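You operate a simulated robot arm through the tools that you are given. There is no shell and no other tool.

The job below is to be done with a simulated robot arm. You get a single attempt, and the scene is never put back.

TASK
Stop the flaker, then dump the chaff and move its beaker to the red plate.
Fine: all the chaff out, the yellow gate slide shut again; spill no flakes. Set down upright: green beaker. Where these are worked on the way, their far stop is far enough and under half their travel is too little: yellow gate slide.

The check looks at the end state, three seconds after you hand in, the way a careful person would. Anything else that was tipped, shoved, dropped, spilled or broken makes it a failure.

THE ROBOT
A 7-joint arm with a fingered hand, fixed in place. Base frame: the origin is on the floor under the middle of its stand, x ahead of it, y to its left, z up. Units: cm, degrees, N and s.
It reaches about 93 cm from its shoulder. Its first joint turns from -166.0 to 166.0 degrees. Payload 4 kg.
The TCP is the grasp point between the finger pads, 2.6 cm short of the fingertips. In the tool frame z runs along the fingers and y along their closing line. The gripper opens to 15.6 cm; its body begins 7.3 cm behind the TCP. The gripper is a hand of 4 fingers: y runs from the thumb to the fingers, the wrist lies at [0, 0, -23.9] in the tool frame, and closing takes about 1.5 s.
Orientation is that of the tool frame in the base frame, as a unit quaternion [x, y, z, w]. With the fingers straight down and closing along the base's y, the tool's x points along the base's -x, its y along +y and its z along -z.

THE INTERFACE
- The arm moves only by the tool move_arm. Its argument "deltas" is a list that holds one entry, the list of rows, each a list of 7 numbers: the shift along the tool's x, y, z in units of 25 mm (1.0 is 25 mm), then the turn, a rotation vector about the tool's x, y, z in units of 4 degrees (1.0 is 4 degrees), then the finger opening in cm, from 0 to 15.6. In form: [[[dx, dy, dz, rx, ry, rz, grip], ...]]. A call has 1 to 20 rows; each row shifts and turns the commanded pose from where the row before left it, along the tool's axes as they then stand. A call with a number of a shift or a turn outside -1 to 1 is refused whole. Rows are played at 5 a second. More than 5 cm and 8.6 degrees between two rows, or a gripper value outside its range, and nothing of the call is played. Where a pose cannot be reached the arm comes as near as it can. A force on the tool above 40 N (or 10 N above the force at the start of the call, whichever is more), or a blocked arm, ends the call early, and 0.2 s more pass. Each finger travels about 7.2 cm/s and halts on what it meets, pressing with about 22 N; the grip force reading is that of the motor and also rises with nothing between the fingers. The clock runs only during rows and for 0.2 s after the last one: add rows that do not move to give the fingers time. It gives the time, the measured TCP pose, the force on the tool (base axes), the opening and the grip force at its end, in the units of the frame above (readings bear some noise), with the torque about the TCP (base axes, N m) and any sound that the robot's microphone picked up.
- Cameras (640 x 400 px; columns grow to the right, rows downward): "scene" is fixed at [40.08, 49.96, 166.85]; the picture's right is [0.06, 1.00, 0.00], its down [0.97, -0.06, -0.25] and it looks along [-0.25, 0.02, -0.97] (base axes); focal length 307 px, centre (320, 200). "wrist" rides on the gripper at [5.8, -5.8, -9.1] in the tool frame; the picture's right is [0.71, 0.71, 0.00], its down [-0.53, 0.53, -0.67] and it looks along [-0.47, 0.47, 0.74] (tool axes); focal length 265 px, centre (320, 200). There is no depth. A picture from a camera that has moved, and an enlarged one, comes with that camera's place and axes in the base frame and with its lens.
- camera(camera): a new picture of that camera. The clock stands still meanwhile.
- grasp_type(shape): the hand has 4 fingers and takes this shape, open, in about a second: jaw (thumb against the fingers, like two jaws); tri (thumb and two fingers); tip (a fingertip pinch); poke (one finger out to press); point (the index stretched); flat (the hand flat); cup (the hand cupped); fist (a fist). The gripper value then closes the fingers along that shape, each until it touches; the sizes above hold for jaw. It gives what a move gives, with no picture.
- inspect(camera, box): a new picture of the part [left, top, right, bottom] of that camera's present view, enlarged. The clock stands still meanwhile.
- hand_in(): hands the job in; it is judged then, once.

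Places have to be worked out from the pictures, the camera data and where the tool is seen. Open the gripper and draw the arm clear of the work before you hand the job in, unless the task says otherwise.

The tools are called after "Call:" as a command line: name --argument value ..., lists and objects as JSON in quotes. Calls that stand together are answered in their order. move_arm: Moves the arm, as the interface text tells. Its arguments: {"type":"object","properties":{"deltas":{"type":"array","items":{"type":"array","items":{"type":"array","items":{"type":"number"}}}}},"required":["deltas"]} The other tools are called the same way: grasp_type (shape) gives the hand a shape; camera (camera) takes a picture; inspect (camera, box) takes an enlarged picture of a part of a camera's view; hand_in () hands the job in.

At the start:

```text
time_s: 0.0
ee_pos: [13.87, 30.4, 127.2]
orientation: [0.0, 1.0, 0.001, 0.0]
ft_force: [0.2, 0.6, 0.5]
torque: [-0.06, -0.02, 0.0]
width: 15.61
finger_force: 0.1
shape: jaw
```

scene: 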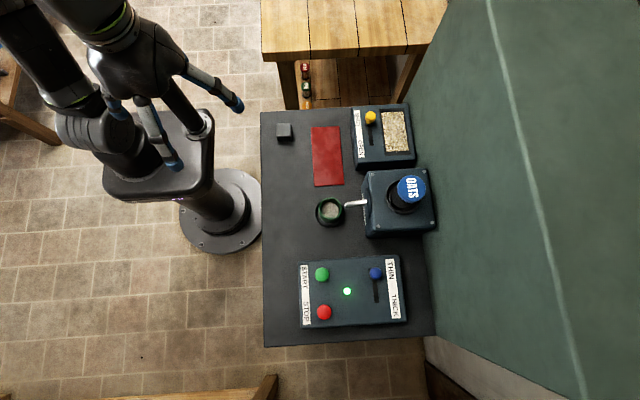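
wrist: 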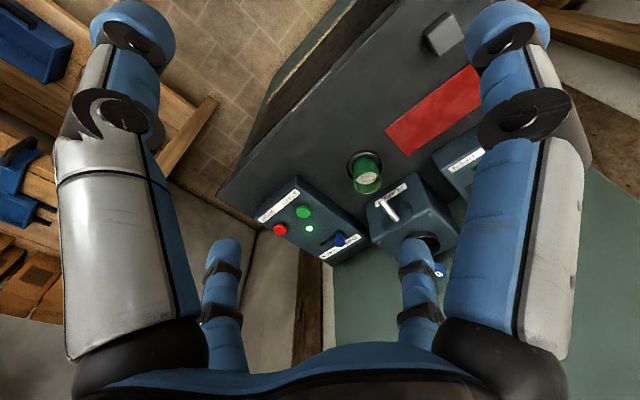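

I start by looking closely at the bench: the control box, flaker, green beaker and the gate slide box.

Call:
inspect --camera "scene" --box '[260, 90, 440, 202]'

Call:
inspect --camera "scene" --box '[260, 180, 440, 350]'

Call:
inspect --camera "wrist" --box '[220, 0, 500, 280]'

```text
3.56 times, centred on (350, 146) of scene
camera zoom: at [40.08, 49.96, 166.85], right [0.06, 1.0, 0.0], down [0.97, -0.06, -0.25], along [-0.25, 0.02, -0.97], focal length 1091 px, centre (213, 392)
```

zoom: 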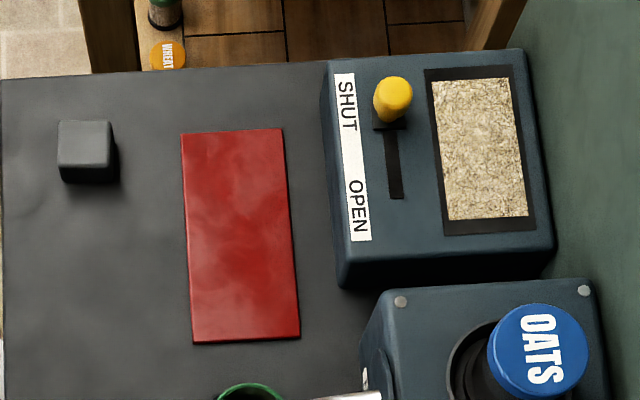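

```text
2.35 times, centred on (350, 265) of scene
camera zoom: at [40.08, 49.96, 166.85], right [0.06, 1.0, 0.0], down [0.97, -0.06, -0.25], along [-0.25, 0.02, -0.97], focal length 722 px, centre (249, 47)
```

zoom: 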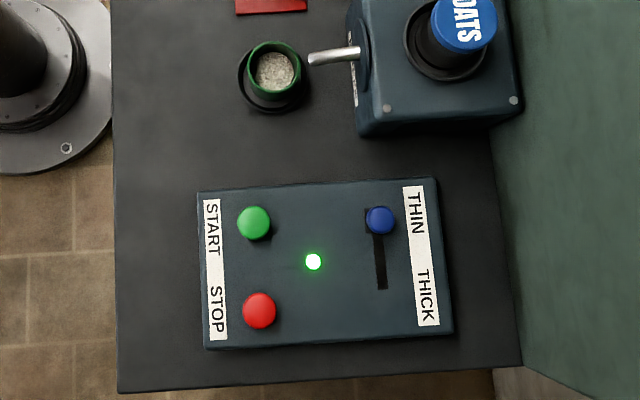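

```text
1.43 times, centred on (360, 140) of wrist
camera zoom: at [8.15, 24.64, 136.4], right [-0.71, 0.71, 0.0], down [0.53, 0.53, 0.67], along [0.47, 0.47, -0.74], focal length 379 px, centre (263, 286)
```

zoom: 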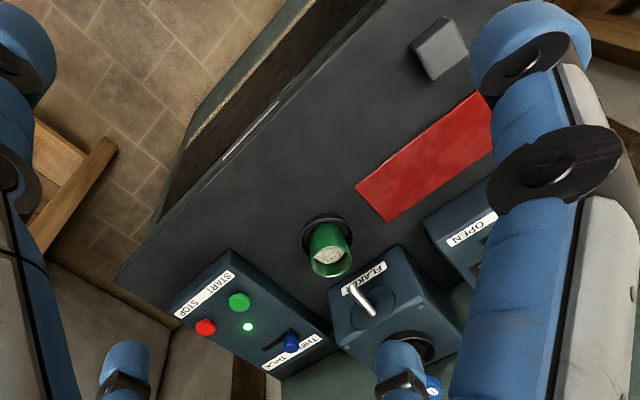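

The bench top seems to lie at about z = 89 and the beaker rim near z = 96. STOP is near (47, 51, 94). I'll shape the hand to poke and see where its fingertip sits.

Call:
grasp_type --shape "poke"

Call:
camera --camera "wrist"

Call:
camera --camera "scene"

```text
time_s: 0.9
ee_pos: [13.96, 30.33, 127.21]
orientation: [0.0, 1.0, -0.001, 0.0]
ft_force: [0.2, 0.1, 0.6]
torque: [0.02, -0.03, 0.02]
width: 0.0
finger_force: 0.0
shape: poke
```

```text
taken
camera wrist: at [8.15, 24.64, 136.4], right [-0.71, 0.71, 0.0], down [0.53, 0.53, 0.67], along [0.47, 0.47, -0.74], focal length 265 px, centre (320, 200)
```

wrist: 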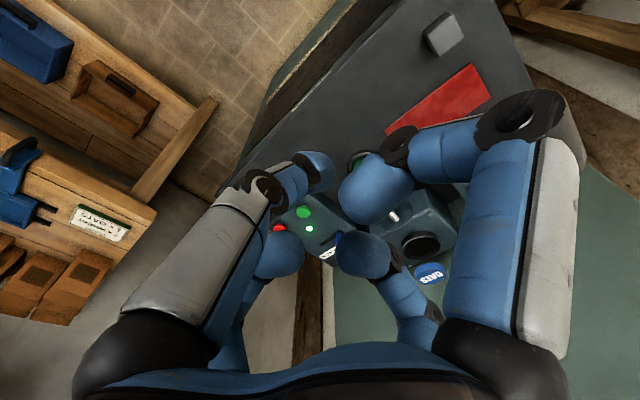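

```text
taken
```

scene: 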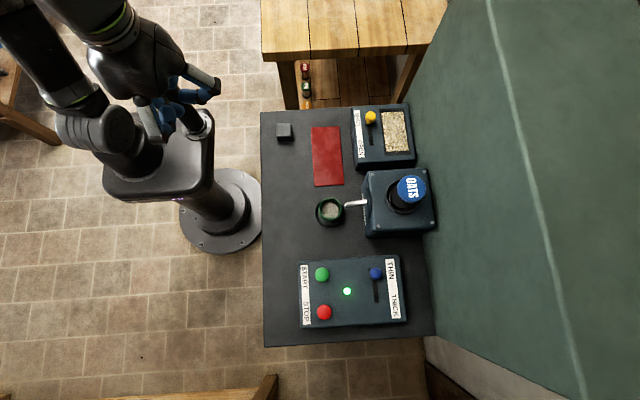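

The hand seems to have four fingers 90° apart. I'll enlarge both views of the poke shape to find the extended finger.

Call:
inspect --camera "scene" --box '[90, 50, 250, 150]'

Call:
inspect --camera "wrist" --box '[200, 100, 480, 300]'

```text
4.00 times, centred on (170, 100) of scene
camera zoom: at [40.08, 49.96, 166.85], right [0.06, 1.0, 0.0], down [0.97, -0.06, -0.25], along [-0.25, 0.02, -0.97], focal length 1228 px, centre (920, 600)
```

zoom: 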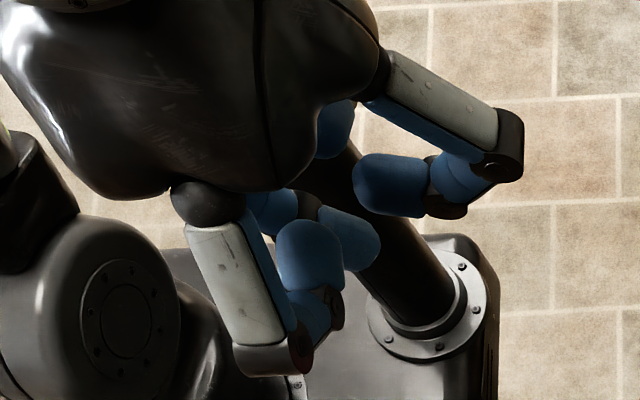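

```text
2.00 times, centred on (340, 200) of wrist
camera zoom: at [8.15, 24.64, 136.4], right [-0.71, 0.71, 0.0], down [0.53, 0.53, 0.67], along [0.47, 0.47, -0.74], focal length 531 px, centre (280, 200)
```

zoom: 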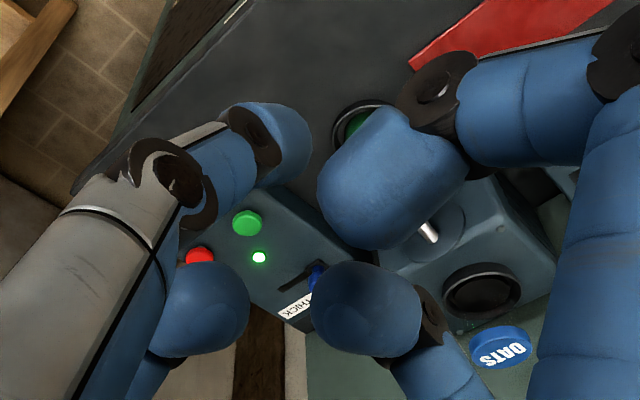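

In the poke shape the thumb-side finger points down near the tool axis (tip about 2.2–3 cm past the TCP) while the other three are curled about 4 cm higher. I move above the STOP button, staying high (z ≈ 110), and look again.

Call:
move_arm --deltas '[[[-0.95, 0.58, 0.2, 0, 0, 0, 0], [-0.95, 0.58, 0.3, 0, 0, 0, 0], [-0.95, 0.58, 0.5, 0, 0, 0, 0], [-0.95, 0.58, 0.5, 0, 0, 0, 0], [-0.95, 0.58, 0.5, 0, 0, 0, 0], [-0.95, 0.58, 0.5, 0, 0, 0, 0], [-0.95, 0.58, 0.5, 0, 0, 0, 0], [-0.95, 0.58, 0.5, 0, 0, 0, 0], [-0.95, 0.58, 0.5, 0, 0, 0, 0], [-0.95, 0.58, 0.5, 0, 0, 0, 0], [-0.95, 0.58, 0.5, 0, 0, 0, 0], [-0.95, 0.58, 0.5, 0, 0, 0, 0], [-0.95, 0.58, 0.5, 0, 0, 0, 0], [-0.95, 0.58, 0.5, 0, 0, 0, 0], [0, 0, 0, 0, 0, 0, 0], [0, 0, 0, 0, 0, 0, 0]]]'

Call:
camera --camera "scene"

Call:
camera --camera "wrist"

```text
time_s: 1.8
ee_pos: [24.3, 31.56, 127.82]
orientation: [-0.006, 0.995, 0.089, -0.05]
ft_force: [0.1, -0.3, -0.2]
torque: [0.02, 0.05, 0.01]
width: 0.02
finger_force: 14.1
shape: jaw
stopped in row 4: the arm was blocked; the commanded pose is now the measured one
```

```text
taken
```

scene: 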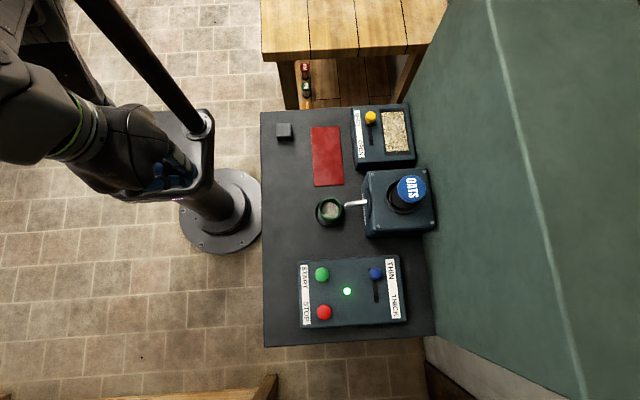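

```text
taken
camera wrist: at [19.46, 23.98, 136.43], right [-0.71, 0.68, 0.2], down [0.59, 0.41, 0.69], along [0.39, 0.6, -0.69], focal length 265 px, centre (320, 200)
```

wrist: 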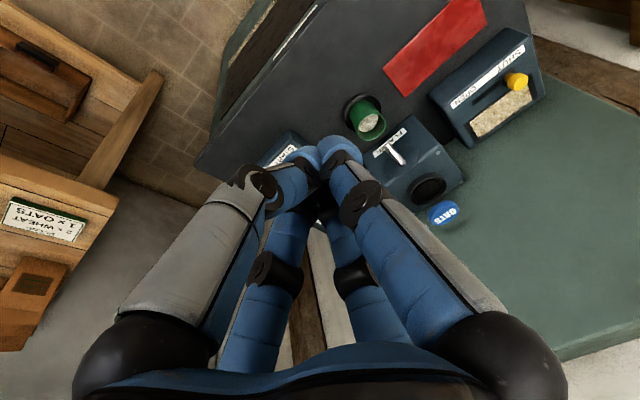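

The move stopped early at about (24, 31.6, 127.8): the arm was "blocked" and the hand is now a closed jaw, tilted about 11°. There is no tool force, so I look at how the arm itself stands.

Call:
inspect --camera "scene" --box '[0, 0, 260, 220]'

```text
1.82 times, centred on (130, 110) of scene
camera zoom: at [40.08, 49.96, 166.85], right [0.06, 1.0, 0.0], down [0.97, -0.06, -0.25], along [-0.25, 0.02, -0.97], focal length 558 px, centre (666, 364)
```

zoom: 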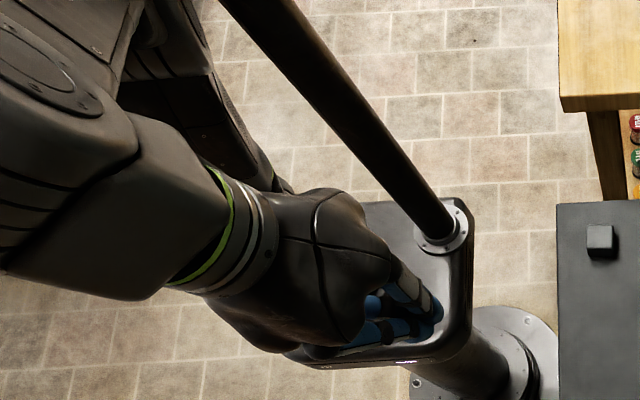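

The arm's base carries a vertical mast beside it, and the joints seem to have lagged in y and z while the first joint turned. I'll take off the tilt first with a small pure rotation to see whether the arm moves freely.

Call:
move_arm --deltas '[[[0, 0, 0, 0.85, -0.48, 0.06, 0], [0, 0, 0, 0.85, -0.48, 0.06, 0], [0, 0, 0, 0.85, -0.48, 0.06, 0], [0, 0, 0, 0, 0, 0, 0]]]'

Call:
camera --camera "scene"

```text
time_s: 2.8
ee_pos: [24.14, 31.37, 127.84]
orientation: [-0.002, 0.999, 0.028, -0.016]
ft_force: [0.3, -0.2, -0.5]
torque: [0.0, -0.04, 0.03]
width: 0.01
finger_force: 22.2
shape: jaw
out of reach, approached as far as the arm can: row 3
```

```text
taken
```

scene: 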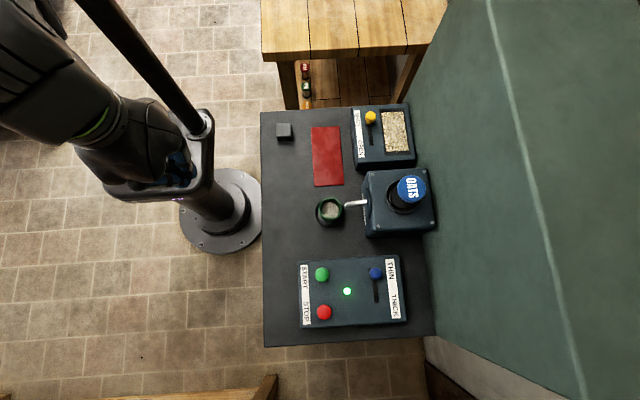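

Readings say this upright pose is just out of reach, so the wrist is at the edge of its reach this high; I must go lower and tilt the hand outward. First I test whether the poke shape holds when I command an open gripper value.

Call:
grasp_type --shape "poke"

Call:
move_arm --deltas '[[[0, 0, 0.4, 0, 0, 0, 15.6], [0, 0, 0.8, 0, 0, 0, 15.6], [0, 0, 1, 0, 0, 0, 15.6], [0, 0, 1, 0, 0, 0, 15.6], [0, 0, 0, 0, 0, 0, 15.6]]]'

Call:
camera --camera "wrist"

```text
time_s: 3.7
ee_pos: [24.23, 31.47, 127.84]
orientation: [-0.002, 0.999, 0.028, -0.016]
ft_force: [-0.5, 0.7, 0.3]
torque: [0.01, 0.0, 0.01]
width: 0.0
finger_force: 0.1
shape: poke
```

```text
time_s: 4.7
ee_pos: [25.8, 29.55, 122.33]
orientation: [-0.008, 0.993, 0.097, -0.071]
ft_force: [-0.2, 0.5, 0.8]
torque: [-0.02, 0.02, -0.03]
width: 0.01
finger_force: 0.0
shape: poke
stopped in row 4: the arm was blocked; the commanded pose is now the measured one
```

```text
taken
camera wrist: at [21.38, 22.04, 130.8], right [-0.7, 0.67, 0.23], down [0.61, 0.41, 0.68], along [0.36, 0.62, -0.7], focal length 265 px, centre (320, 200)
```

wrist: 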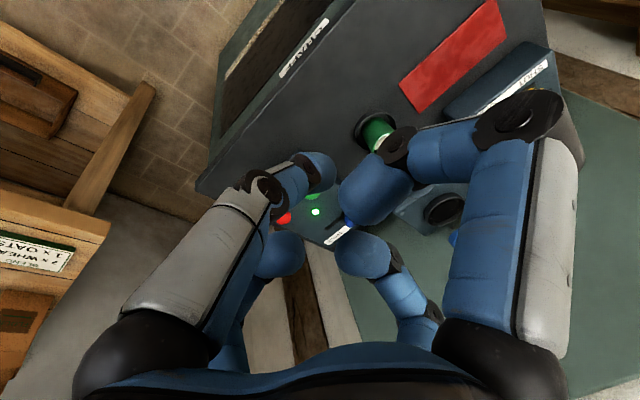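

Poke holds with 15.6, and the wrist camera sees all the boxes. The arm was again hindered while only going down, so I look at what the upper arm is doing near the mast.

Call:
inspect --camera "scene" --box '[0, 0, 260, 260]'

```text
1.54 times, centred on (130, 130) of scene
camera zoom: at [40.08, 49.96, 166.85], right [0.06, 1.0, 0.0], down [0.97, -0.06, -0.25], along [-0.25, 0.02, -0.97], focal length 472 px, centre (612, 308)
```

zoom: 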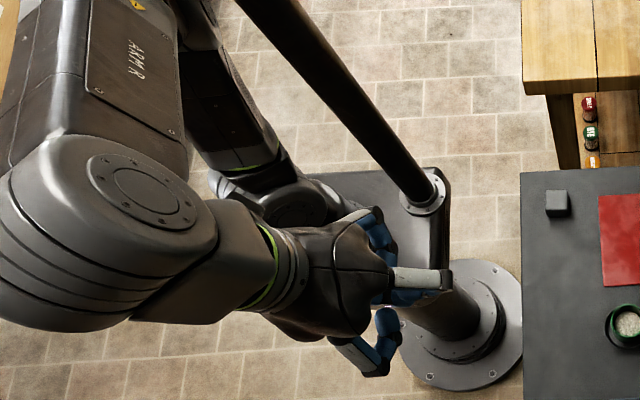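

The upper arm leans back against the mast (about (-12, 11)) whenever the elbow bends on that side, so I must keep the arm nearly stretched, away from the mast. I raise the hand back to the stretched pose and take the tilt off before going outward and down along the reach limit.

Call:
move_arm --deltas '[[[0.117, 0.152, -0.527, 0.7, -0.51, 0.06, 15.6], [0.117, 0.152, -0.527, 0.7, -0.51, 0.06, 15.6], [0.117, 0.152, -0.527, 0.7, -0.51, 0.06, 15.6], [0.117, 0.152, -0.527, 0.7, -0.51, 0.06, 15.6], [0, 0, 0, 0, 0, 0, 15.6]]]'

Call:
inspect --camera "scene" --box '[0, 0, 260, 260]'

```text
time_s: 5.9
ee_pos: [24.93, 30.55, 127.56]
orientation: [-0.002, 1.0, -0.003, 0.002]
ft_force: [-0.6, 0.8, -0.4]
torque: [-0.01, 0.03, 0.01]
width: 0.02
finger_force: 0.1
shape: poke
```

```text
1.54 times, centred on (130, 130) of scene
camera zoom: at [40.08, 49.96, 166.85], right [0.06, 1.0, 0.0], down [0.97, -0.06, -0.25], along [-0.25, 0.02, -0.97], focal length 472 px, centre (612, 308)
```

zoom: 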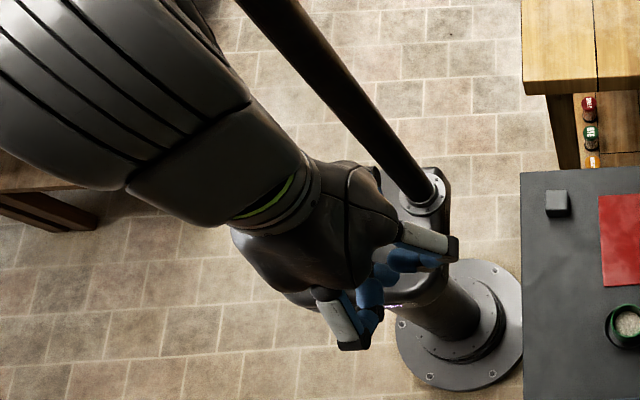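

The pose is now reached cleanly and upright at (24.9, 30.6, 127.6). I go outward and down along the reach limit in small steps, and check partway.

Call:
move_arm --deltas '[[[-0.3, 0.3, 0.38, 0, 0, 0, 15.6], [-0.3, 0.3, 0.42, 0, 0, 0, 15.6], [-0.3, 0.3, 0.44, 0, 0, 0, 15.6], [-0.3, 0.32, 0.46, 0, 0, 0, 15.6], [-0.3, 0.38, 0.5, 0, 0, 0, 15.6], [-0.3, 0.4, 0.52, 0, 0, 0, 15.6], [0, 0, 0, 0, 0, 0, 15.6]]]'

Call:
inspect --camera "scene" --box '[0, 0, 260, 260]'

```text
time_s: 6.9
ee_pos: [29.05, 28.93, 127.55]
orientation: [0.006, 0.997, 0.074, -0.023]
ft_force: [0.0, 0.7, -0.2]
torque: [-0.02, 0.0, 0.0]
width: 0.0
finger_force: 0.0
shape: poke
stopped in row 4: the arm was blocked; the commanded pose is now the measured one
```

```text
1.54 times, centred on (130, 130) of scene
camera zoom: at [40.08, 49.96, 166.85], right [0.06, 1.0, 0.0], down [0.97, -0.06, -0.25], along [-0.25, 0.02, -0.97], focal length 472 px, centre (612, 308)
```

zoom: 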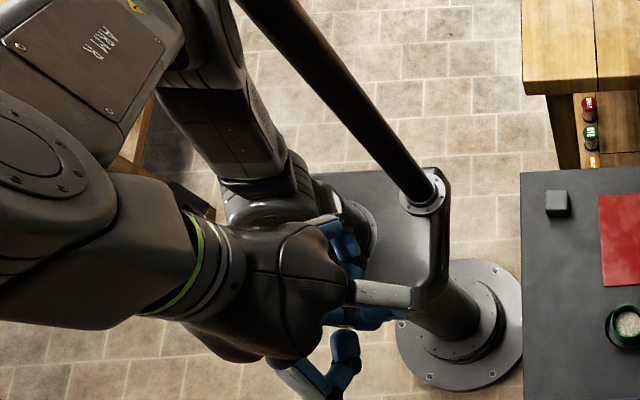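

The arm got blocked again while the elbow swung over toward the mast. I try a wider enlarged picture to the left to see the elbow and the mast top.

Call:
inspect --camera "scene" --box '[-160, -140, 320, 160]'

Call:
inspect --camera "scene" --box '[0, 0, 60, 400]'

```text
refused: -160 is not a number from 0 to 640
```

```text
1.00 times, centred on (30, 200) of scene (not enlarged: the box is as wide or as high as the picture)
camera zoom: at [40.08, 49.96, 166.85], right [0.06, 1.0, 0.0], down [0.97, -0.06, -0.25], along [-0.25, 0.02, -0.97], focal length 307 px, centre (610, 200)
```

zoom: 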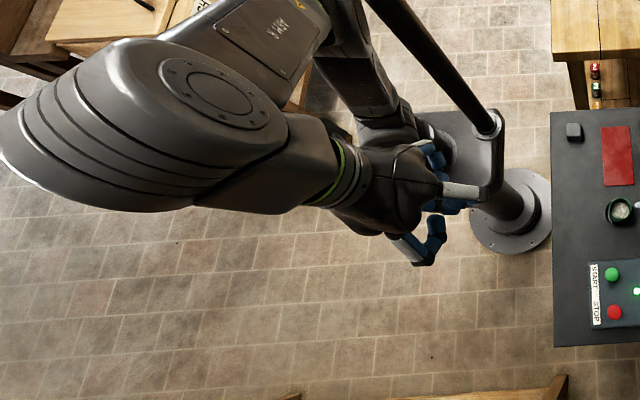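

A wide flat box at the top edge should show the elbow and mast above the normal picture.

Call:
inspect --camera "scene" --box '[0, 0, 640, 2]'

Call:
inspect --camera "scene" --box '[0, 0, 400, 2]'

```text
1.00 times, centred on (320, 1) of scene (not enlarged: the box is as wide or as high as the picture)
camera zoom: at [40.08, 49.96, 166.85], right [0.06, 1.0, 0.0], down [0.97, -0.06, -0.25], along [-0.25, 0.02, -0.97], focal length 307 px, centre (320, 399)
```

zoom: 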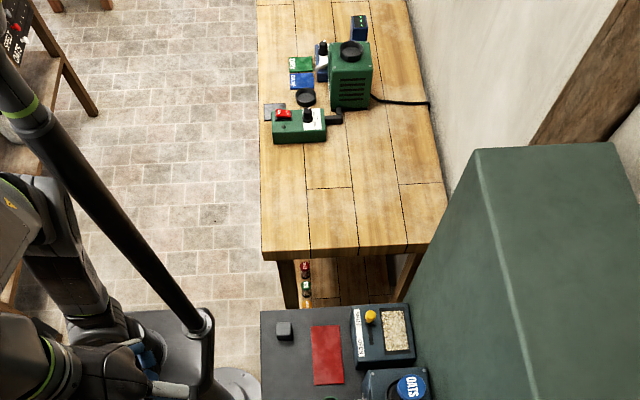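

```text
1.60 times, centred on (200, 1) of scene
camera zoom: at [40.08, 49.96, 166.85], right [0.06, 1.0, 0.0], down [0.97, -0.06, -0.25], along [-0.25, 0.02, -0.97], focal length 491 px, centre (512, 518)
```

zoom: 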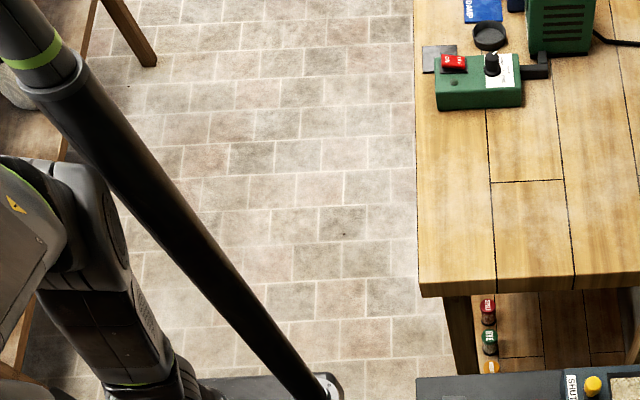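

The pole is a tall signal-lamp mast and the elbow sits right beside it. I enlarge that spot to judge whether they touch.

Call:
inspect --camera "scene" --box '[0, 0, 160, 20]'

Call:
inspect --camera "scene" --box '[0, 0, 60, 120]'

```text
4.00 times, centred on (80, 10) of scene
camera zoom: at [40.08, 49.96, 166.85], right [0.06, 1.0, 0.0], down [0.97, -0.06, -0.25], along [-0.25, 0.02, -0.97], focal length 1228 px, centre (1280, 960)
```

zoom: 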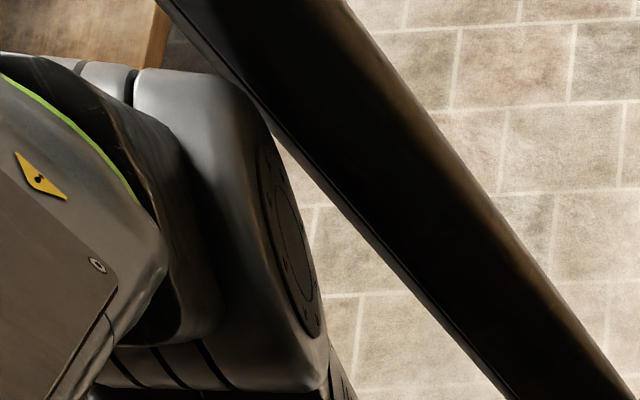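

```text
3.33 times, centred on (30, 60) of scene
camera zoom: at [40.08, 49.96, 166.85], right [0.06, 1.0, 0.0], down [0.97, -0.06, -0.25], along [-0.25, 0.02, -0.97], focal length 1023 px, centre (1287, 667)
```

zoom: 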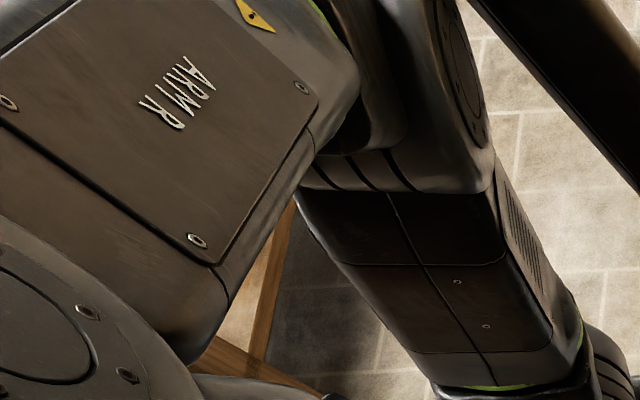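

The elbow is caught behind the mast (mast occludes the elbow corner). I'll swing the hand clockwise to the free side (+x, −y), where the elbow can come over forward, and later sweep back toward the bench from there.

Call:
move_arm --deltas '[[[-0.3, -0.5, 0.05, 0.5, -0.16, -0.04, 15.6], [-0.4, -0.6, 0.1, 0.5, -0.16, -0.04, 15.6], [-0.4, -0.6, 0.1, 0.5, -0.16, -0.04, 15.6], [-0.4, -0.6, 0.1, 0.5, -0.16, -0.04, 15.6], [-0.4, -0.6, 0.1, 0, 0, 0, 15.6], [0, 0, 0, 0, 0, 0, 15.6]]]'

Call:
inspect --camera "scene" --box '[0, 0, 60, 400]'

Call:
inspect --camera "scene" --box '[0, 0, 400, 2]'

```text
time_s: 8.3
ee_pos: [33.86, 21.99, 125.75]
orientation: [-0.001, 1.0, 0.005, 0.0]
ft_force: [0.6, 1.0, -0.3]
torque: [0.05, -0.01, 0.01]
width: 0.0
finger_force: 0.0
shape: poke
```

```text
1.00 times, centred on (30, 200) of scene (not enlarged: the box is as wide or as high as the picture)
camera zoom: at [40.08, 49.96, 166.85], right [0.06, 1.0, 0.0], down [0.97, -0.06, -0.25], along [-0.25, 0.02, -0.97], focal length 307 px, centre (610, 200)
```

zoom: 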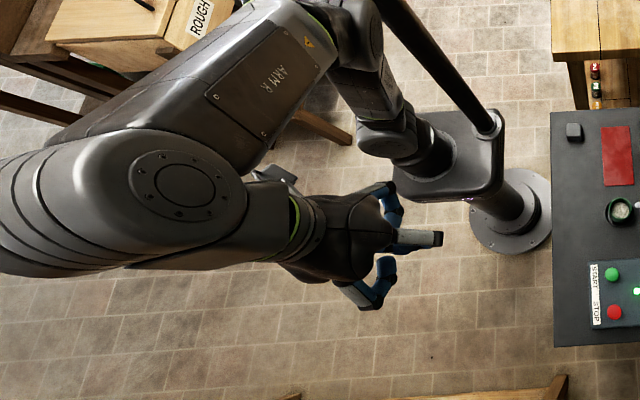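

```text
1.60 times, centred on (200, 1) of scene
camera zoom: at [40.08, 49.96, 166.85], right [0.06, 1.0, 0.0], down [0.97, -0.06, -0.25], along [-0.25, 0.02, -0.97], focal length 491 px, centre (512, 518)
```

zoom: 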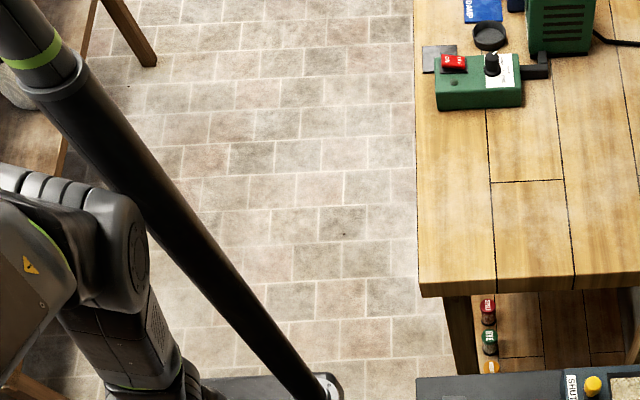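

That move was followed fully, and the elbow moved forward. I continue clockwise and slightly lower to bring the elbow over the top away from the mast.

Call:
move_arm --deltas '[[[-0.3, -0.5, 0.1, 0, 0, 0, 15.6], [-0.5, -0.7, 0.25, 0, 0, 0, 15.6], [-0.5, -0.7, 0.3, 0, 0, 0, 15.6], [-0.5, -0.7, 0.3, 0, 0, 0, 15.6], [-0.5, -0.7, 0.3, 0, 0, 0, 15.6], [-0.5, -0.7, 0.3, 0, 0, 0, 15.6], [-0.5, -0.7, 0.3, 0, 0, 0, 15.6], [0, 0, 0, 0, 0, 0, 15.6]]]'

Call:
inspect --camera "scene" --box '[0, 0, 60, 400]'

Call:
inspect --camera "scene" --box '[0, 0, 400, 2]'

```text
time_s: 10.1
ee_pos: [42.01, 10.18, 121.04]
orientation: [0.0, 1.0, 0.005, 0.0]
ft_force: [-0.1, -0.3, 0.0]
torque: [-0.01, 0.0, 0.01]
width: 0.0
finger_force: 0.1
shape: poke
```

```text
1.00 times, centred on (30, 200) of scene (not enlarged: the box is as wide or as high as the picture)
camera zoom: at [40.08, 49.96, 166.85], right [0.06, 1.0, 0.0], down [0.97, -0.06, -0.25], along [-0.25, 0.02, -0.97], focal length 307 px, centre (610, 200)
```

zoom: 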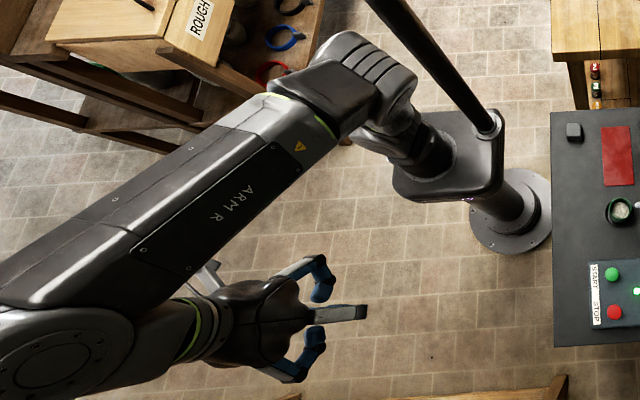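

```text
1.60 times, centred on (200, 1) of scene
camera zoom: at [40.08, 49.96, 166.85], right [0.06, 1.0, 0.0], down [0.97, -0.06, -0.25], along [-0.25, 0.02, -0.97], focal length 491 px, centre (512, 518)
```

zoom: 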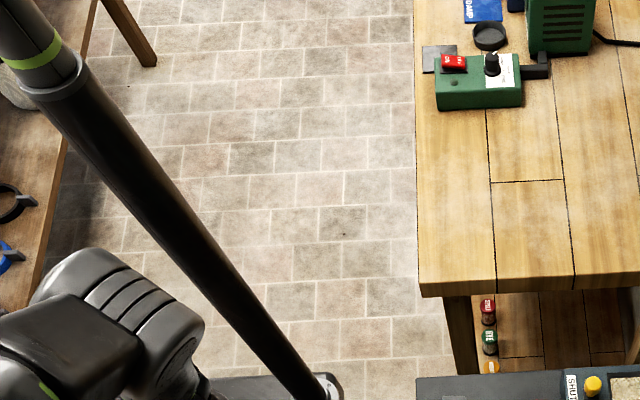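

The elbow is now clear of the mast. I extend outward and lower here to get the elbow leaning forward, before sweeping back counter-clockwise.

Call:
move_arm --deltas '[[[-0.3, -0.05, 0.4, 0, 0, 0, 15.6], [-0.55, -0.05, 0.75, 0, 0, 0, 15.6], [-0.55, -0.05, 0.75, 0, 0, 0, 15.6], [-0.55, -0.05, 0.75, 0, 0, 0, 15.6], [-0.55, -0.05, 0.75, 0, 0, 0, 15.6], [-0.55, -0.05, 0.75, 0, 0, 0, 15.6], [-0.3, 0, 0.4, 0, 0, 0, 15.6], [0, 0, 0, 0, 0, 0, 15.6]]]'

Call:
inspect --camera "scene" --box '[0, 0, 60, 400]'

```text
time_s: 11.9
ee_pos: [50.4, 9.62, 109.65]
orientation: [0.0, 1.0, 0.004, 0.0]
ft_force: [-0.1, -0.2, -0.3]
torque: [-0.01, 0.04, 0.0]
width: 0.0
finger_force: 0.0
shape: poke
```

```text
1.00 times, centred on (30, 200) of scene (not enlarged: the box is as wide or as high as the picture)
camera zoom: at [40.08, 49.96, 166.85], right [0.06, 1.0, 0.0], down [0.97, -0.06, -0.25], along [-0.25, 0.02, -0.97], focal length 307 px, centre (610, 200)
```

zoom: 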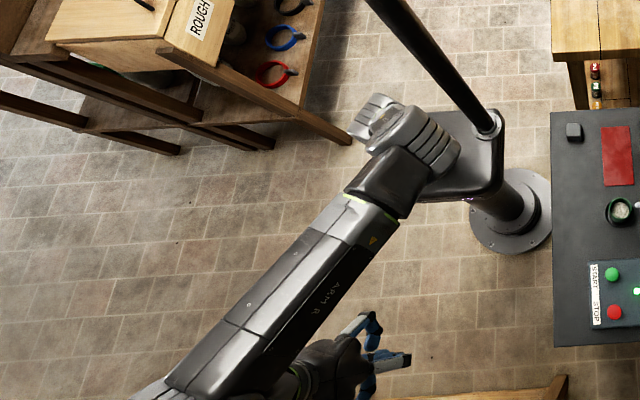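

The elbow now leans forward (about azimuth 54°), clear of the mast. I sweep counter-clockwise at a wide radius, staying high at about z = 106, toward the bench edge.

Call:
move_arm --deltas '[[[-0.61, 0.32, 0.49, 0, 0, 0, 15.6], [-0.61, 0.32, 0.49, 0, 0, 0, 15.6], [-0.61, 0.32, 0.49, 0, 0, 0, 15.6], [0.16, 0.72, 0, 0, 0, 0, 15.6], [0.16, 0.72, 0, 0, 0, 0, 15.6], [0.16, 0.72, 0, 0, 0, 0, 15.6], [0.16, 0.72, 0, 0, 0, 0, 15.6], [0.16, 0.72, 0, 0, 0, 0, 15.6], [0.36, 0.72, 0, 0, 0, 0, 15.6], [0.36, 0.72, 0, 0, 0, 0, 15.6], [0.36, 0.72, 0, 0, 0, 0, 15.6], [0.36, 0.72, 0, 0, 0, 0, 15.6], [0.36, 0.72, 0, 0, 0, 0, 15.6], [0, 0, 0, 0, 0, 0, 15.6]]]'

Call:
inspect --camera "scene" --box '[0, 0, 60, 400]'

Call:
camera --camera "wrist"

```text
time_s: 14.9
ee_pos: [48.61, 29.96, 106.23]
orientation: [0.0, 1.0, 0.005, 0.0]
ft_force: [0.3, 0.4, -0.3]
torque: [0.0, -0.03, 0.0]
width: 0.01
finger_force: 0.1
shape: poke
```

```text
1.00 times, centred on (30, 200) of scene (not enlarged: the box is as wide or as high as the picture)
camera zoom: at [40.08, 49.96, 166.85], right [0.06, 1.0, 0.0], down [0.97, -0.06, -0.25], along [-0.25, 0.02, -0.97], focal length 307 px, centre (610, 200)
```

zoom: 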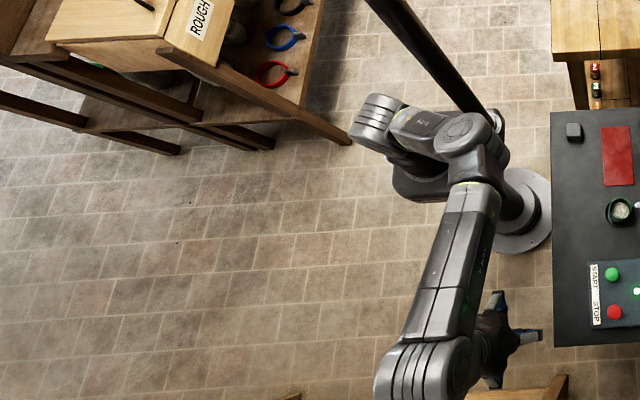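

```text
taken
camera wrist: at [42.74, 24.11, 115.35], right [-0.71, 0.71, 0.01], down [0.53, 0.52, 0.67], along [0.47, 0.48, -0.74], focal length 265 px, centre (320, 200)
```

wrist: 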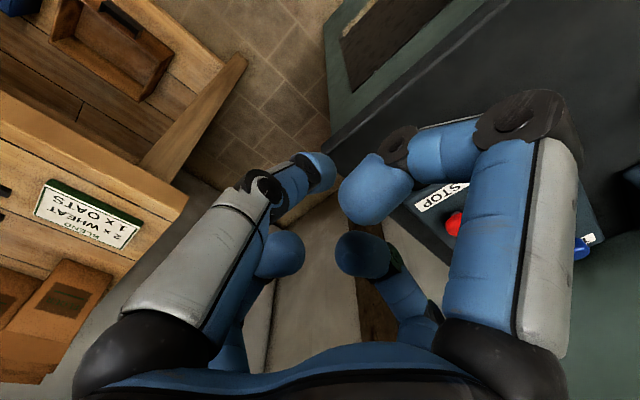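

The arm now has a good posture (elbow forward, well clear of the mast). STOP triangulates again to about (47.3, 50.7, 94.5); it's beyond reach for an upright hand, so I tilt the fingers 25° outward and move to hover about 10 cm above it.

Call:
move_arm --deltas '[[[0, 0.6, 0.016, -0.76, -0.71, 0, 15.6], [0.002, 0.598, 0.048, -0.76, -0.71, 0, 15.6], [0.005, 0.595, 0.079, -0.76, -0.71, 0, 15.6], [0.01, 0.59, 0.111, -0.76, -0.71, 0, 15.6], [0.016, 0.583, 0.141, -0.76, -0.71, 0, 15.6], [0.024, 0.575, 0.171, -0.76, -0.71, 0, 15.6], [0.11, 0.534, 0.231, 0, 0, 0, 15.6], [0.11, 0.534, 0.231, 0, 0, 0, 15.6], [0.11, 0.534, 0.231, 0, 0, 0, 15.6], [0.11, 0.534, 0.231, 0, 0, 0, 15.6], [0, 0, 0, 0, 0, 0, 15.6]]]'

Call:
camera --camera "scene"

Call:
camera --camera "wrist"

```text
time_s: 17.3
ee_pos: [47.86, 44.93, 105.37]
orientation: [0.0, 0.976, 0.162, 0.148]
ft_force: [0.0, 0.2, 0.0]
torque: [-0.01, 0.03, -0.01]
width: 0.0
finger_force: 0.0
shape: poke
```

```text
taken
```

scene: 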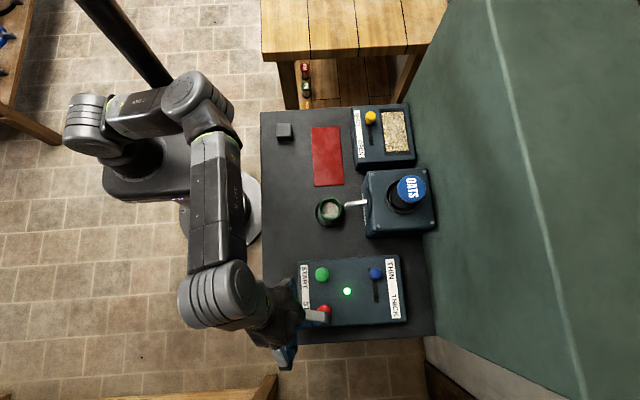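

```text
taken
camera wrist: at [39.9, 36.79, 110.05], right [-0.71, 0.7, 0.02], down [0.29, 0.26, 0.92], along [0.64, 0.66, -0.39], focal length 265 px, centre (320, 200)
```

wrist: 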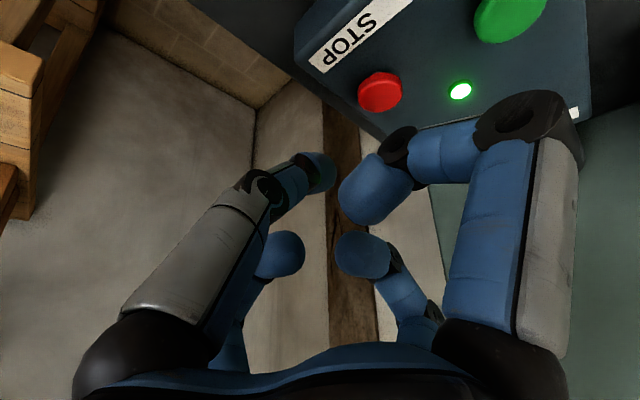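

STOP is clearly seen ahead; I judge its top at about (47.2, 50.8, 95), with the poke tip at TCP + (0.8, 1.4, −2.6). I move to about 2.5 cm above it and look.

Call:
move_arm --deltas '[[[0.315, 0.265, 0.583, 0, 0, 0, 15.6], [0.315, 0.265, 0.583, 0, 0, 0, 15.6], [0.315, 0.265, 0.583, 0, 0, 0, 15.6], [0.315, 0.265, 0.583, 0, 0, 0, 15.6], [0, 0, 0, 0, 0, 0, 15.6]]]'

Call:
inspect --camera "scene" --box '[260, 240, 420, 340]'

Call:
camera --camera "wrist"

```text
time_s: 18.5
ee_pos: [46.3, 49.29, 99.95]
orientation: [0.0, 0.976, 0.163, 0.147]
ft_force: [-0.4, 0.1, -0.2]
torque: [-0.01, 0.03, -0.01]
width: 0.01
finger_force: 0.1
shape: poke
```

```text
4.00 times, centred on (340, 290) of scene
camera zoom: at [40.08, 49.96, 166.85], right [0.06, 1.0, 0.0], down [0.97, -0.06, -0.25], along [-0.25, 0.02, -0.97], focal length 1228 px, centre (240, -160)
```

zoom: 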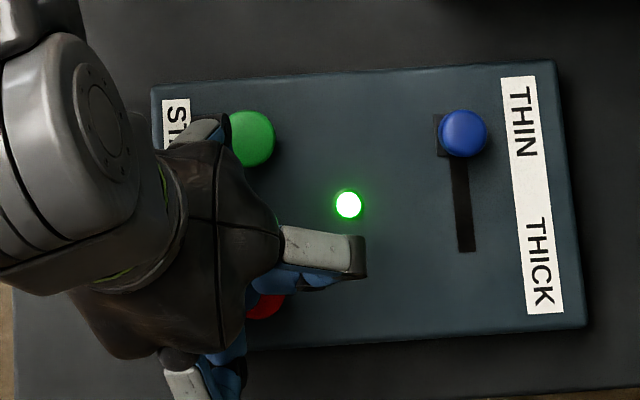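

```text
taken
camera wrist: at [38.41, 41.29, 104.69], right [-0.71, 0.7, 0.02], down [0.29, 0.26, 0.92], along [0.64, 0.66, -0.39], focal length 265 px, centre (320, 200)
```

wrist: 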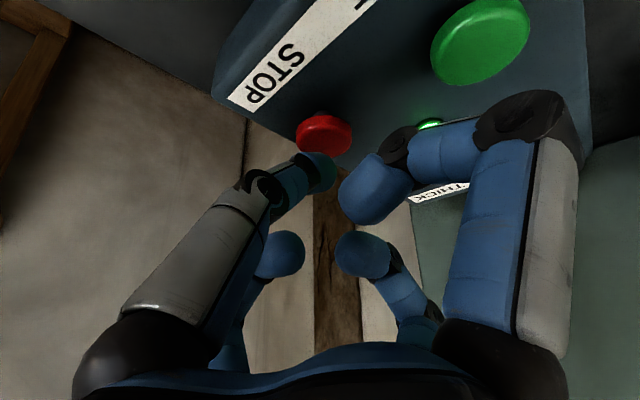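

The tip is aligned with STOP, but a curled finger's knuckle would come down close to START. I change the tilt so it leans only along y (25°), which keeps the side fingers high above START, then check.

Call:
move_arm --deltas '[[[0, 0, -0.2, -0.294, 0.81, 0.18, 15.6], [0, 0, -0.2, -0.294, 0.81, 0.18, 15.6], [0, 0, 0, -0.294, 0.81, 0.18, 15.6], [0, 0, 0, -0.294, 0.81, 0.18, 15.6], [0, 0, 0, -0.294, 0.81, 0.18, 15.6], [-0.36, -0.07, 0, 0, 0, 0, 15.6], [0, 0, 0, 0, 0, 0, 15.6]]]'

Call:
inspect --camera "scene" --box '[260, 240, 420, 340]'

Call:
camera --camera "wrist"

```text
time_s: 20.1
ee_pos: [47.08, 48.85, 100.92]
orientation: [0.0, 0.977, 0.215, 0.003]
ft_force: [0.0, 0.4, 0.5]
torque: [0.0, 0.04, 0.0]
width: 0.0
finger_force: 0.0
shape: poke
```

```text
4.00 times, centred on (340, 290) of scene
camera zoom: at [40.08, 49.96, 166.85], right [0.06, 1.0, 0.0], down [0.97, -0.06, -0.25], along [-0.25, 0.02, -0.97], focal length 1228 px, centre (240, -160)
```

zoom: 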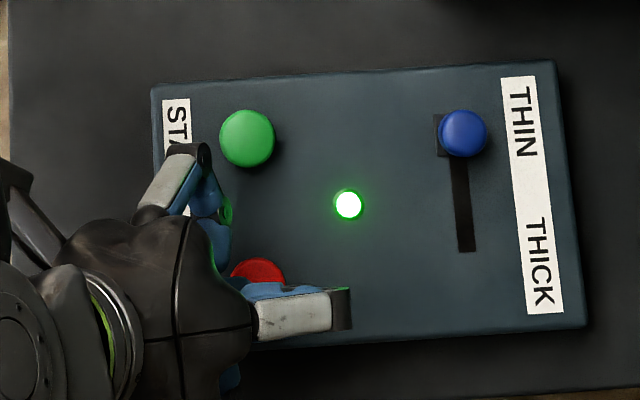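

```text
taken
camera wrist: at [41.2, 39.88, 106.66], right [-0.71, 0.64, 0.29], down [0.52, 0.2, 0.83], along [0.48, 0.74, -0.47], focal length 265 px, centre (320, 200)
```

wrist: 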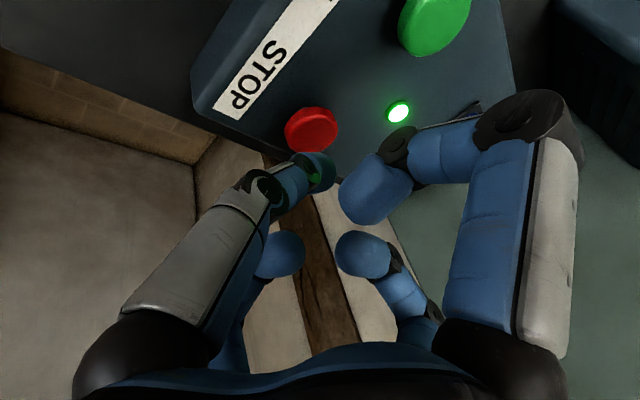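

The STOP button again works out at about (47.2, 50.9, 95), and the tip at (47.1, 50.6, 98.4). I go straight down 3 cm to nearly touch.

Call:
move_arm --deltas '[[[0, -0.085, 0.18, 0, 0, 0, 15.6], [0, -0.085, 0.18, 0, 0, 0, 15.6], [0, -0.085, 0.18, 0, 0, 0, 15.6], [0, -0.085, 0.18, 0, 0, 0, 15.6], [0, -0.085, 0.18, 0, 0, 0, 15.6], [0, -0.085, 0.18, 0, 0, 0, 15.6], [0, 0, 0, 0, 0, 0, 15.6]]]'

Call:
camera --camera "wrist"

Call:
inspect --camera "scene" --box '[260, 240, 420, 340]'

```text
time_s: 21.7
ee_pos: [47.01, 48.97, 97.86]
orientation: [0.0, 0.976, 0.216, 0.004]
ft_force: [-0.6, -1.7, 6.6]
torque: [0.01, -0.01, 0.02]
width: 0.0
finger_force: 0.1
shape: poke
heard: click
```

```text
taken
camera wrist: at [41.12, 39.88, 103.64], right [-0.71, 0.64, 0.29], down [0.52, 0.2, 0.83], along [0.48, 0.74, -0.47], focal length 265 px, centre (320, 200)
```

wrist: 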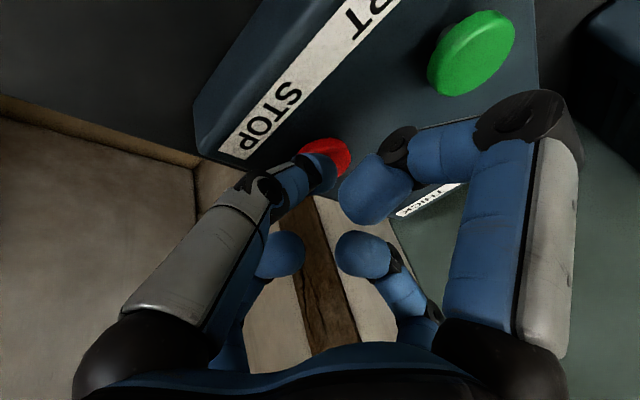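

```text
4.00 times, centred on (340, 290) of scene
camera zoom: at [40.08, 49.96, 166.85], right [0.06, 1.0, 0.0], down [0.97, -0.06, -0.25], along [-0.25, 0.02, -0.97], focal length 1228 px, centre (240, -160)
```

zoom: 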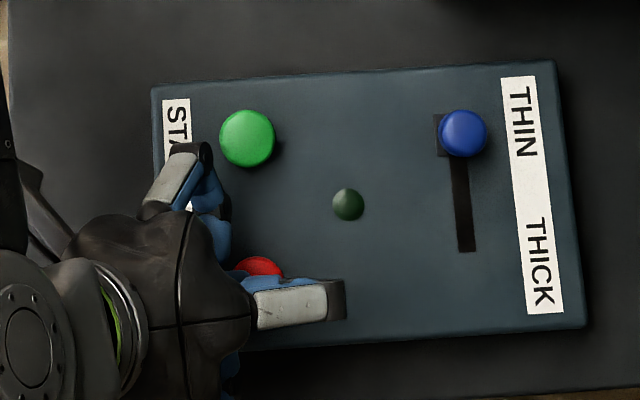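

A click was heard and the green lamp went out: the flaker is stopped. I raise the hand straight up off the button.

Call:
move_arm --deltas '[[[0, 0.1, -0.2, 0, 0, 0, 15.6], [0, 0.27, -0.58, 0, 0, 0, 15.6], [0, 0.27, -0.58, 0, 0, 0, 15.6], [0, 0.27, -0.58, 0, 0, 0, 15.6], [0, 0.27, -0.58, 0, 0, 0, 15.6], [0, 0.27, -0.58, 0, 0, 0, 15.6], [0, 0, 0, 0, 0, 0, 15.6]]]'

Call:
camera --camera "scene"

Call:
camera --camera "wrist"

```text
time_s: 23.3
ee_pos: [46.87, 48.9, 106.36]
orientation: [0.001, 0.977, 0.214, 0.003]
ft_force: [-0.3, -0.3, 0.1]
torque: [-0.01, 0.0, 0.02]
width: 0.0
finger_force: 0.0
shape: poke
```

```text
taken
```

scene: 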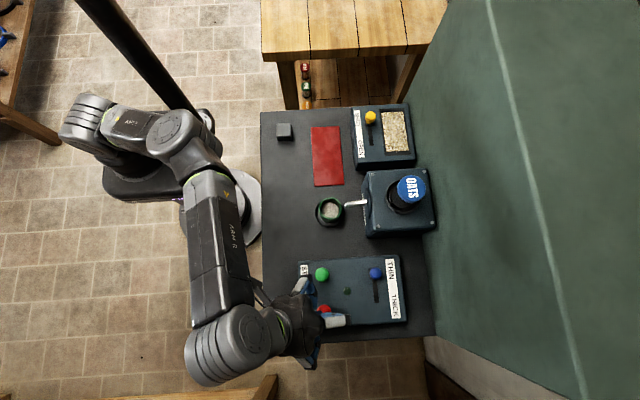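

```text
taken
camera wrist: at [40.99, 39.89, 112.26], right [-0.71, 0.64, 0.29], down [0.52, 0.2, 0.83], along [0.48, 0.74, -0.47], focal length 265 px, centre (320, 200)
```

wrist: 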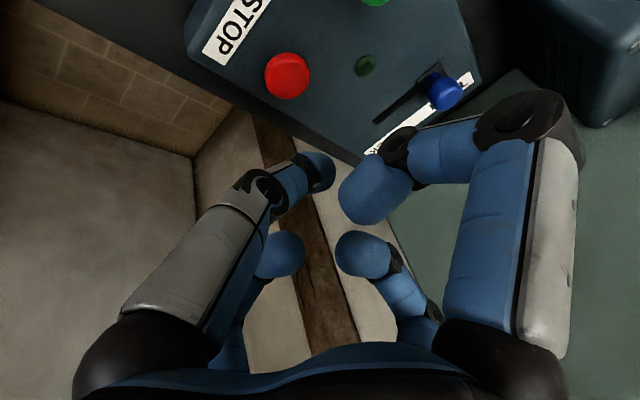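

Next is the yellow gate slide at roughly (1, 66). I sweep the hand counter-clockwise above the bench (z ≈ 113), easing the tilt to keep the arm stretched, and stop midway over the beaker to look.

Call:
move_arm --deltas '[[[0.4, 0.2, -0.4, 0, 0, 0, 15.6], [0.876, 0.207, -0.206, 0.25, 0, 0, 15.6], [0.876, 0.207, -0.206, 0.25, 0, 0, 15.6], [0.876, 0.207, -0.206, 0.25, 0, 0, 15.6], [0.876, 0.207, -0.206, 0.25, 0, 0, 15.6], [0.876, 0.207, -0.206, 0.25, 0, 0, 15.6], [0.876, 0.207, -0.206, 0.25, 0, 0, 15.6], [0.876, 0.207, -0.206, 0.25, 0, 0, 15.6], [0.876, 0.207, -0.206, 0.25, 0, 0, 15.6], [0.876, 0.207, -0.206, 0.25, 0, 0, 15.6], [0, 0, 0, 0.25, 0, 0, 15.6], [0, 0, 0, 0, 0, 0, 15.6]]]'

Call:
camera --camera "scene"

Call:
camera --camera "wrist"

```text
time_s: 26.1
ee_pos: [29.83, 50.0, 113.01]
orientation: [0.037, 0.991, 0.125, 0.008]
ft_force: [0.1, -0.7, -0.2]
torque: [-0.01, -0.03, 0.0]
width: 0.02
finger_force: 0.1
shape: poke
stopped in row 12: the arm was blocked; the commanded pose is now the measured one
```

```text
taken
```

scene: 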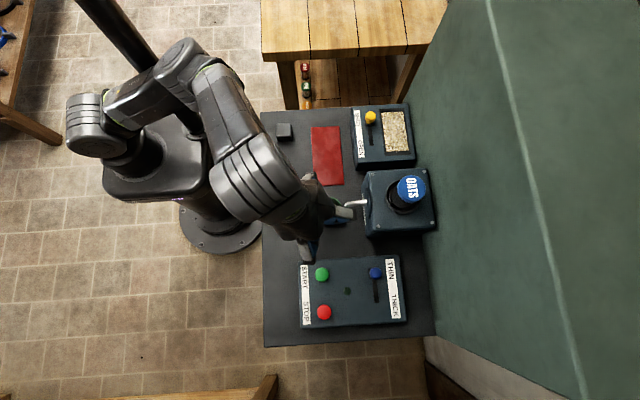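

```text
taken
camera wrist: at [23.45, 42.51, 120.37], right [-0.66, 0.74, 0.17], down [0.54, 0.3, 0.78], along [0.52, 0.6, -0.6], focal length 265 px, centre (320, 200)
```

wrist: 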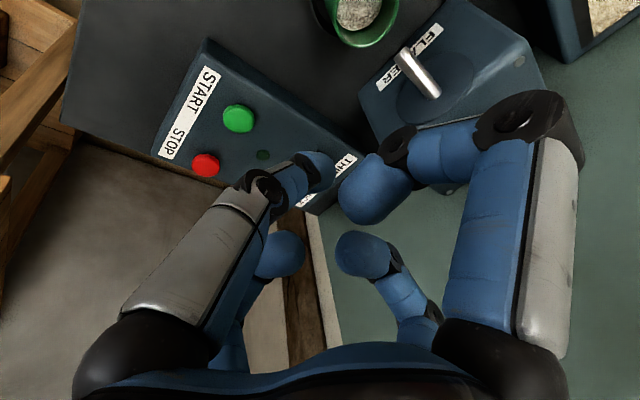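

The upper arm is now stopped by the mast because the elbow swings out to the left. I must swap the elbow to the right side: I back out clockwise over the free area first, returning the hand upright.

Call:
move_arm --deltas '[[[-0.656, -0.486, -0.022, 0.256, 0.016, -0.076, 15.6], [-0.656, -0.486, -0.022, 0.256, 0.016, -0.076, 15.6], [-0.656, -0.486, -0.022, 0.256, 0.016, -0.076, 15.6], [-0.656, -0.486, -0.022, 0.256, 0.016, -0.076, 15.6], [-0.656, -0.486, -0.022, 0.256, 0.016, -0.076, 15.6], [-0.56, -0.664, 0.16, 0.256, 0.016, -0.076, 15.6], [-0.56, -0.664, 0.16, 0.256, 0.016, -0.076, 15.6], [-0.56, -0.664, 0.16, 0.256, 0.016, -0.076, 15.6], [-0.56, -0.664, 0.16, 0.256, 0.016, -0.076, 15.6], [-0.56, -0.664, 0.16, 0.256, 0.016, -0.076, 15.6], [-0.36, -0.607, 0.179, 0.256, 0.016, -0.076, 15.6], [-0.36, -0.607, 0.179, 0.256, 0.016, -0.076, 15.6], [-0.36, -0.607, 0.179, 0.256, 0.016, -0.076, 15.6], [-0.36, -0.607, 0.179, 0.256, 0.016, -0.076, 15.6], [0, 0, 0, 0, 0, 0, 15.6]]]'

```text
time_s: 29.3
ee_pos: [47.87, 29.28, 106.98]
orientation: [-0.002, 1.0, 0.0, 0.001]
ft_force: [-1.0, 0.4, 0.0]
torque: [0.02, 0.05, 0.01]
width: 0.0
finger_force: 0.0
shape: poke
```

The arm followed cleanly and is upright at (47.9, 29.3, 107). I continue clockwise and then up and inward on the free side, and look at the elbow.

Call:
move_arm --deltas '[[[-0.14, -0.857, -0.133, 0, 0, 0, 15.6], [-0.14, -0.857, -0.133, 0, 0, 0, 15.6], [-0.14, -0.857, -0.133, 0, 0, 0, 15.6], [-0.14, -0.857, -0.133, 0, 0, 0, 15.6], [-0.14, -0.857, -0.133, 0, 0, 0, 15.6], [-0.14, -0.857, -0.133, 0, 0, 0, 15.6], [-0.14, -0.857, -0.133, 0, 0, 0, 15.6], [-0.14, -0.857, -0.133, 0, 0, 0, 15.6], [-0.14, -0.857, -0.133, 0, 0, 0, 15.6], [0.6, -0.267, -0.733, 0, 0, 0, 15.6], [0.6, -0.267, -0.733, 0, 0, 0, 15.6], [0.6, -0.267, -0.733, 0, 0, 0, 15.6], [0.6, -0.267, -0.733, 0, 0, 0, 15.6], [0.6, -0.267, -0.733, 0, 0, 0, 15.6], [0.6, -0.267, -0.733, 0, 0, 0, 15.6], [0, 0, 0, 0, 0, 0, 15.6]]]'

Call:
inspect --camera "scene" --box '[0, 0, 60, 400]'

```text
time_s: 32.7
ee_pos: [42.02, 5.99, 120.69]
orientation: [-0.001, 1.0, 0.0, 0.001]
ft_force: [1.2, 1.3, -0.4]
torque: [-0.02, 0.0, 0.0]
width: 0.0
finger_force: 0.2
shape: poke
```

```text
1.00 times, centred on (30, 200) of scene (not enlarged: the box is as wide or as high as the picture)
camera zoom: at [40.08, 49.96, 166.85], right [0.06, 1.0, 0.0], down [0.97, -0.06, -0.25], along [-0.25, 0.02, -0.97], focal length 307 px, centre (610, 200)
```

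zoom: 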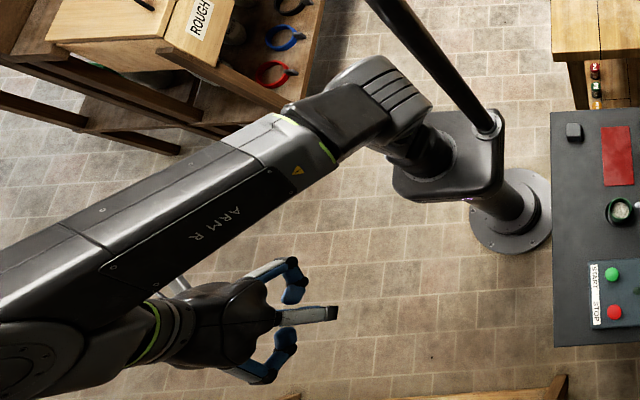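

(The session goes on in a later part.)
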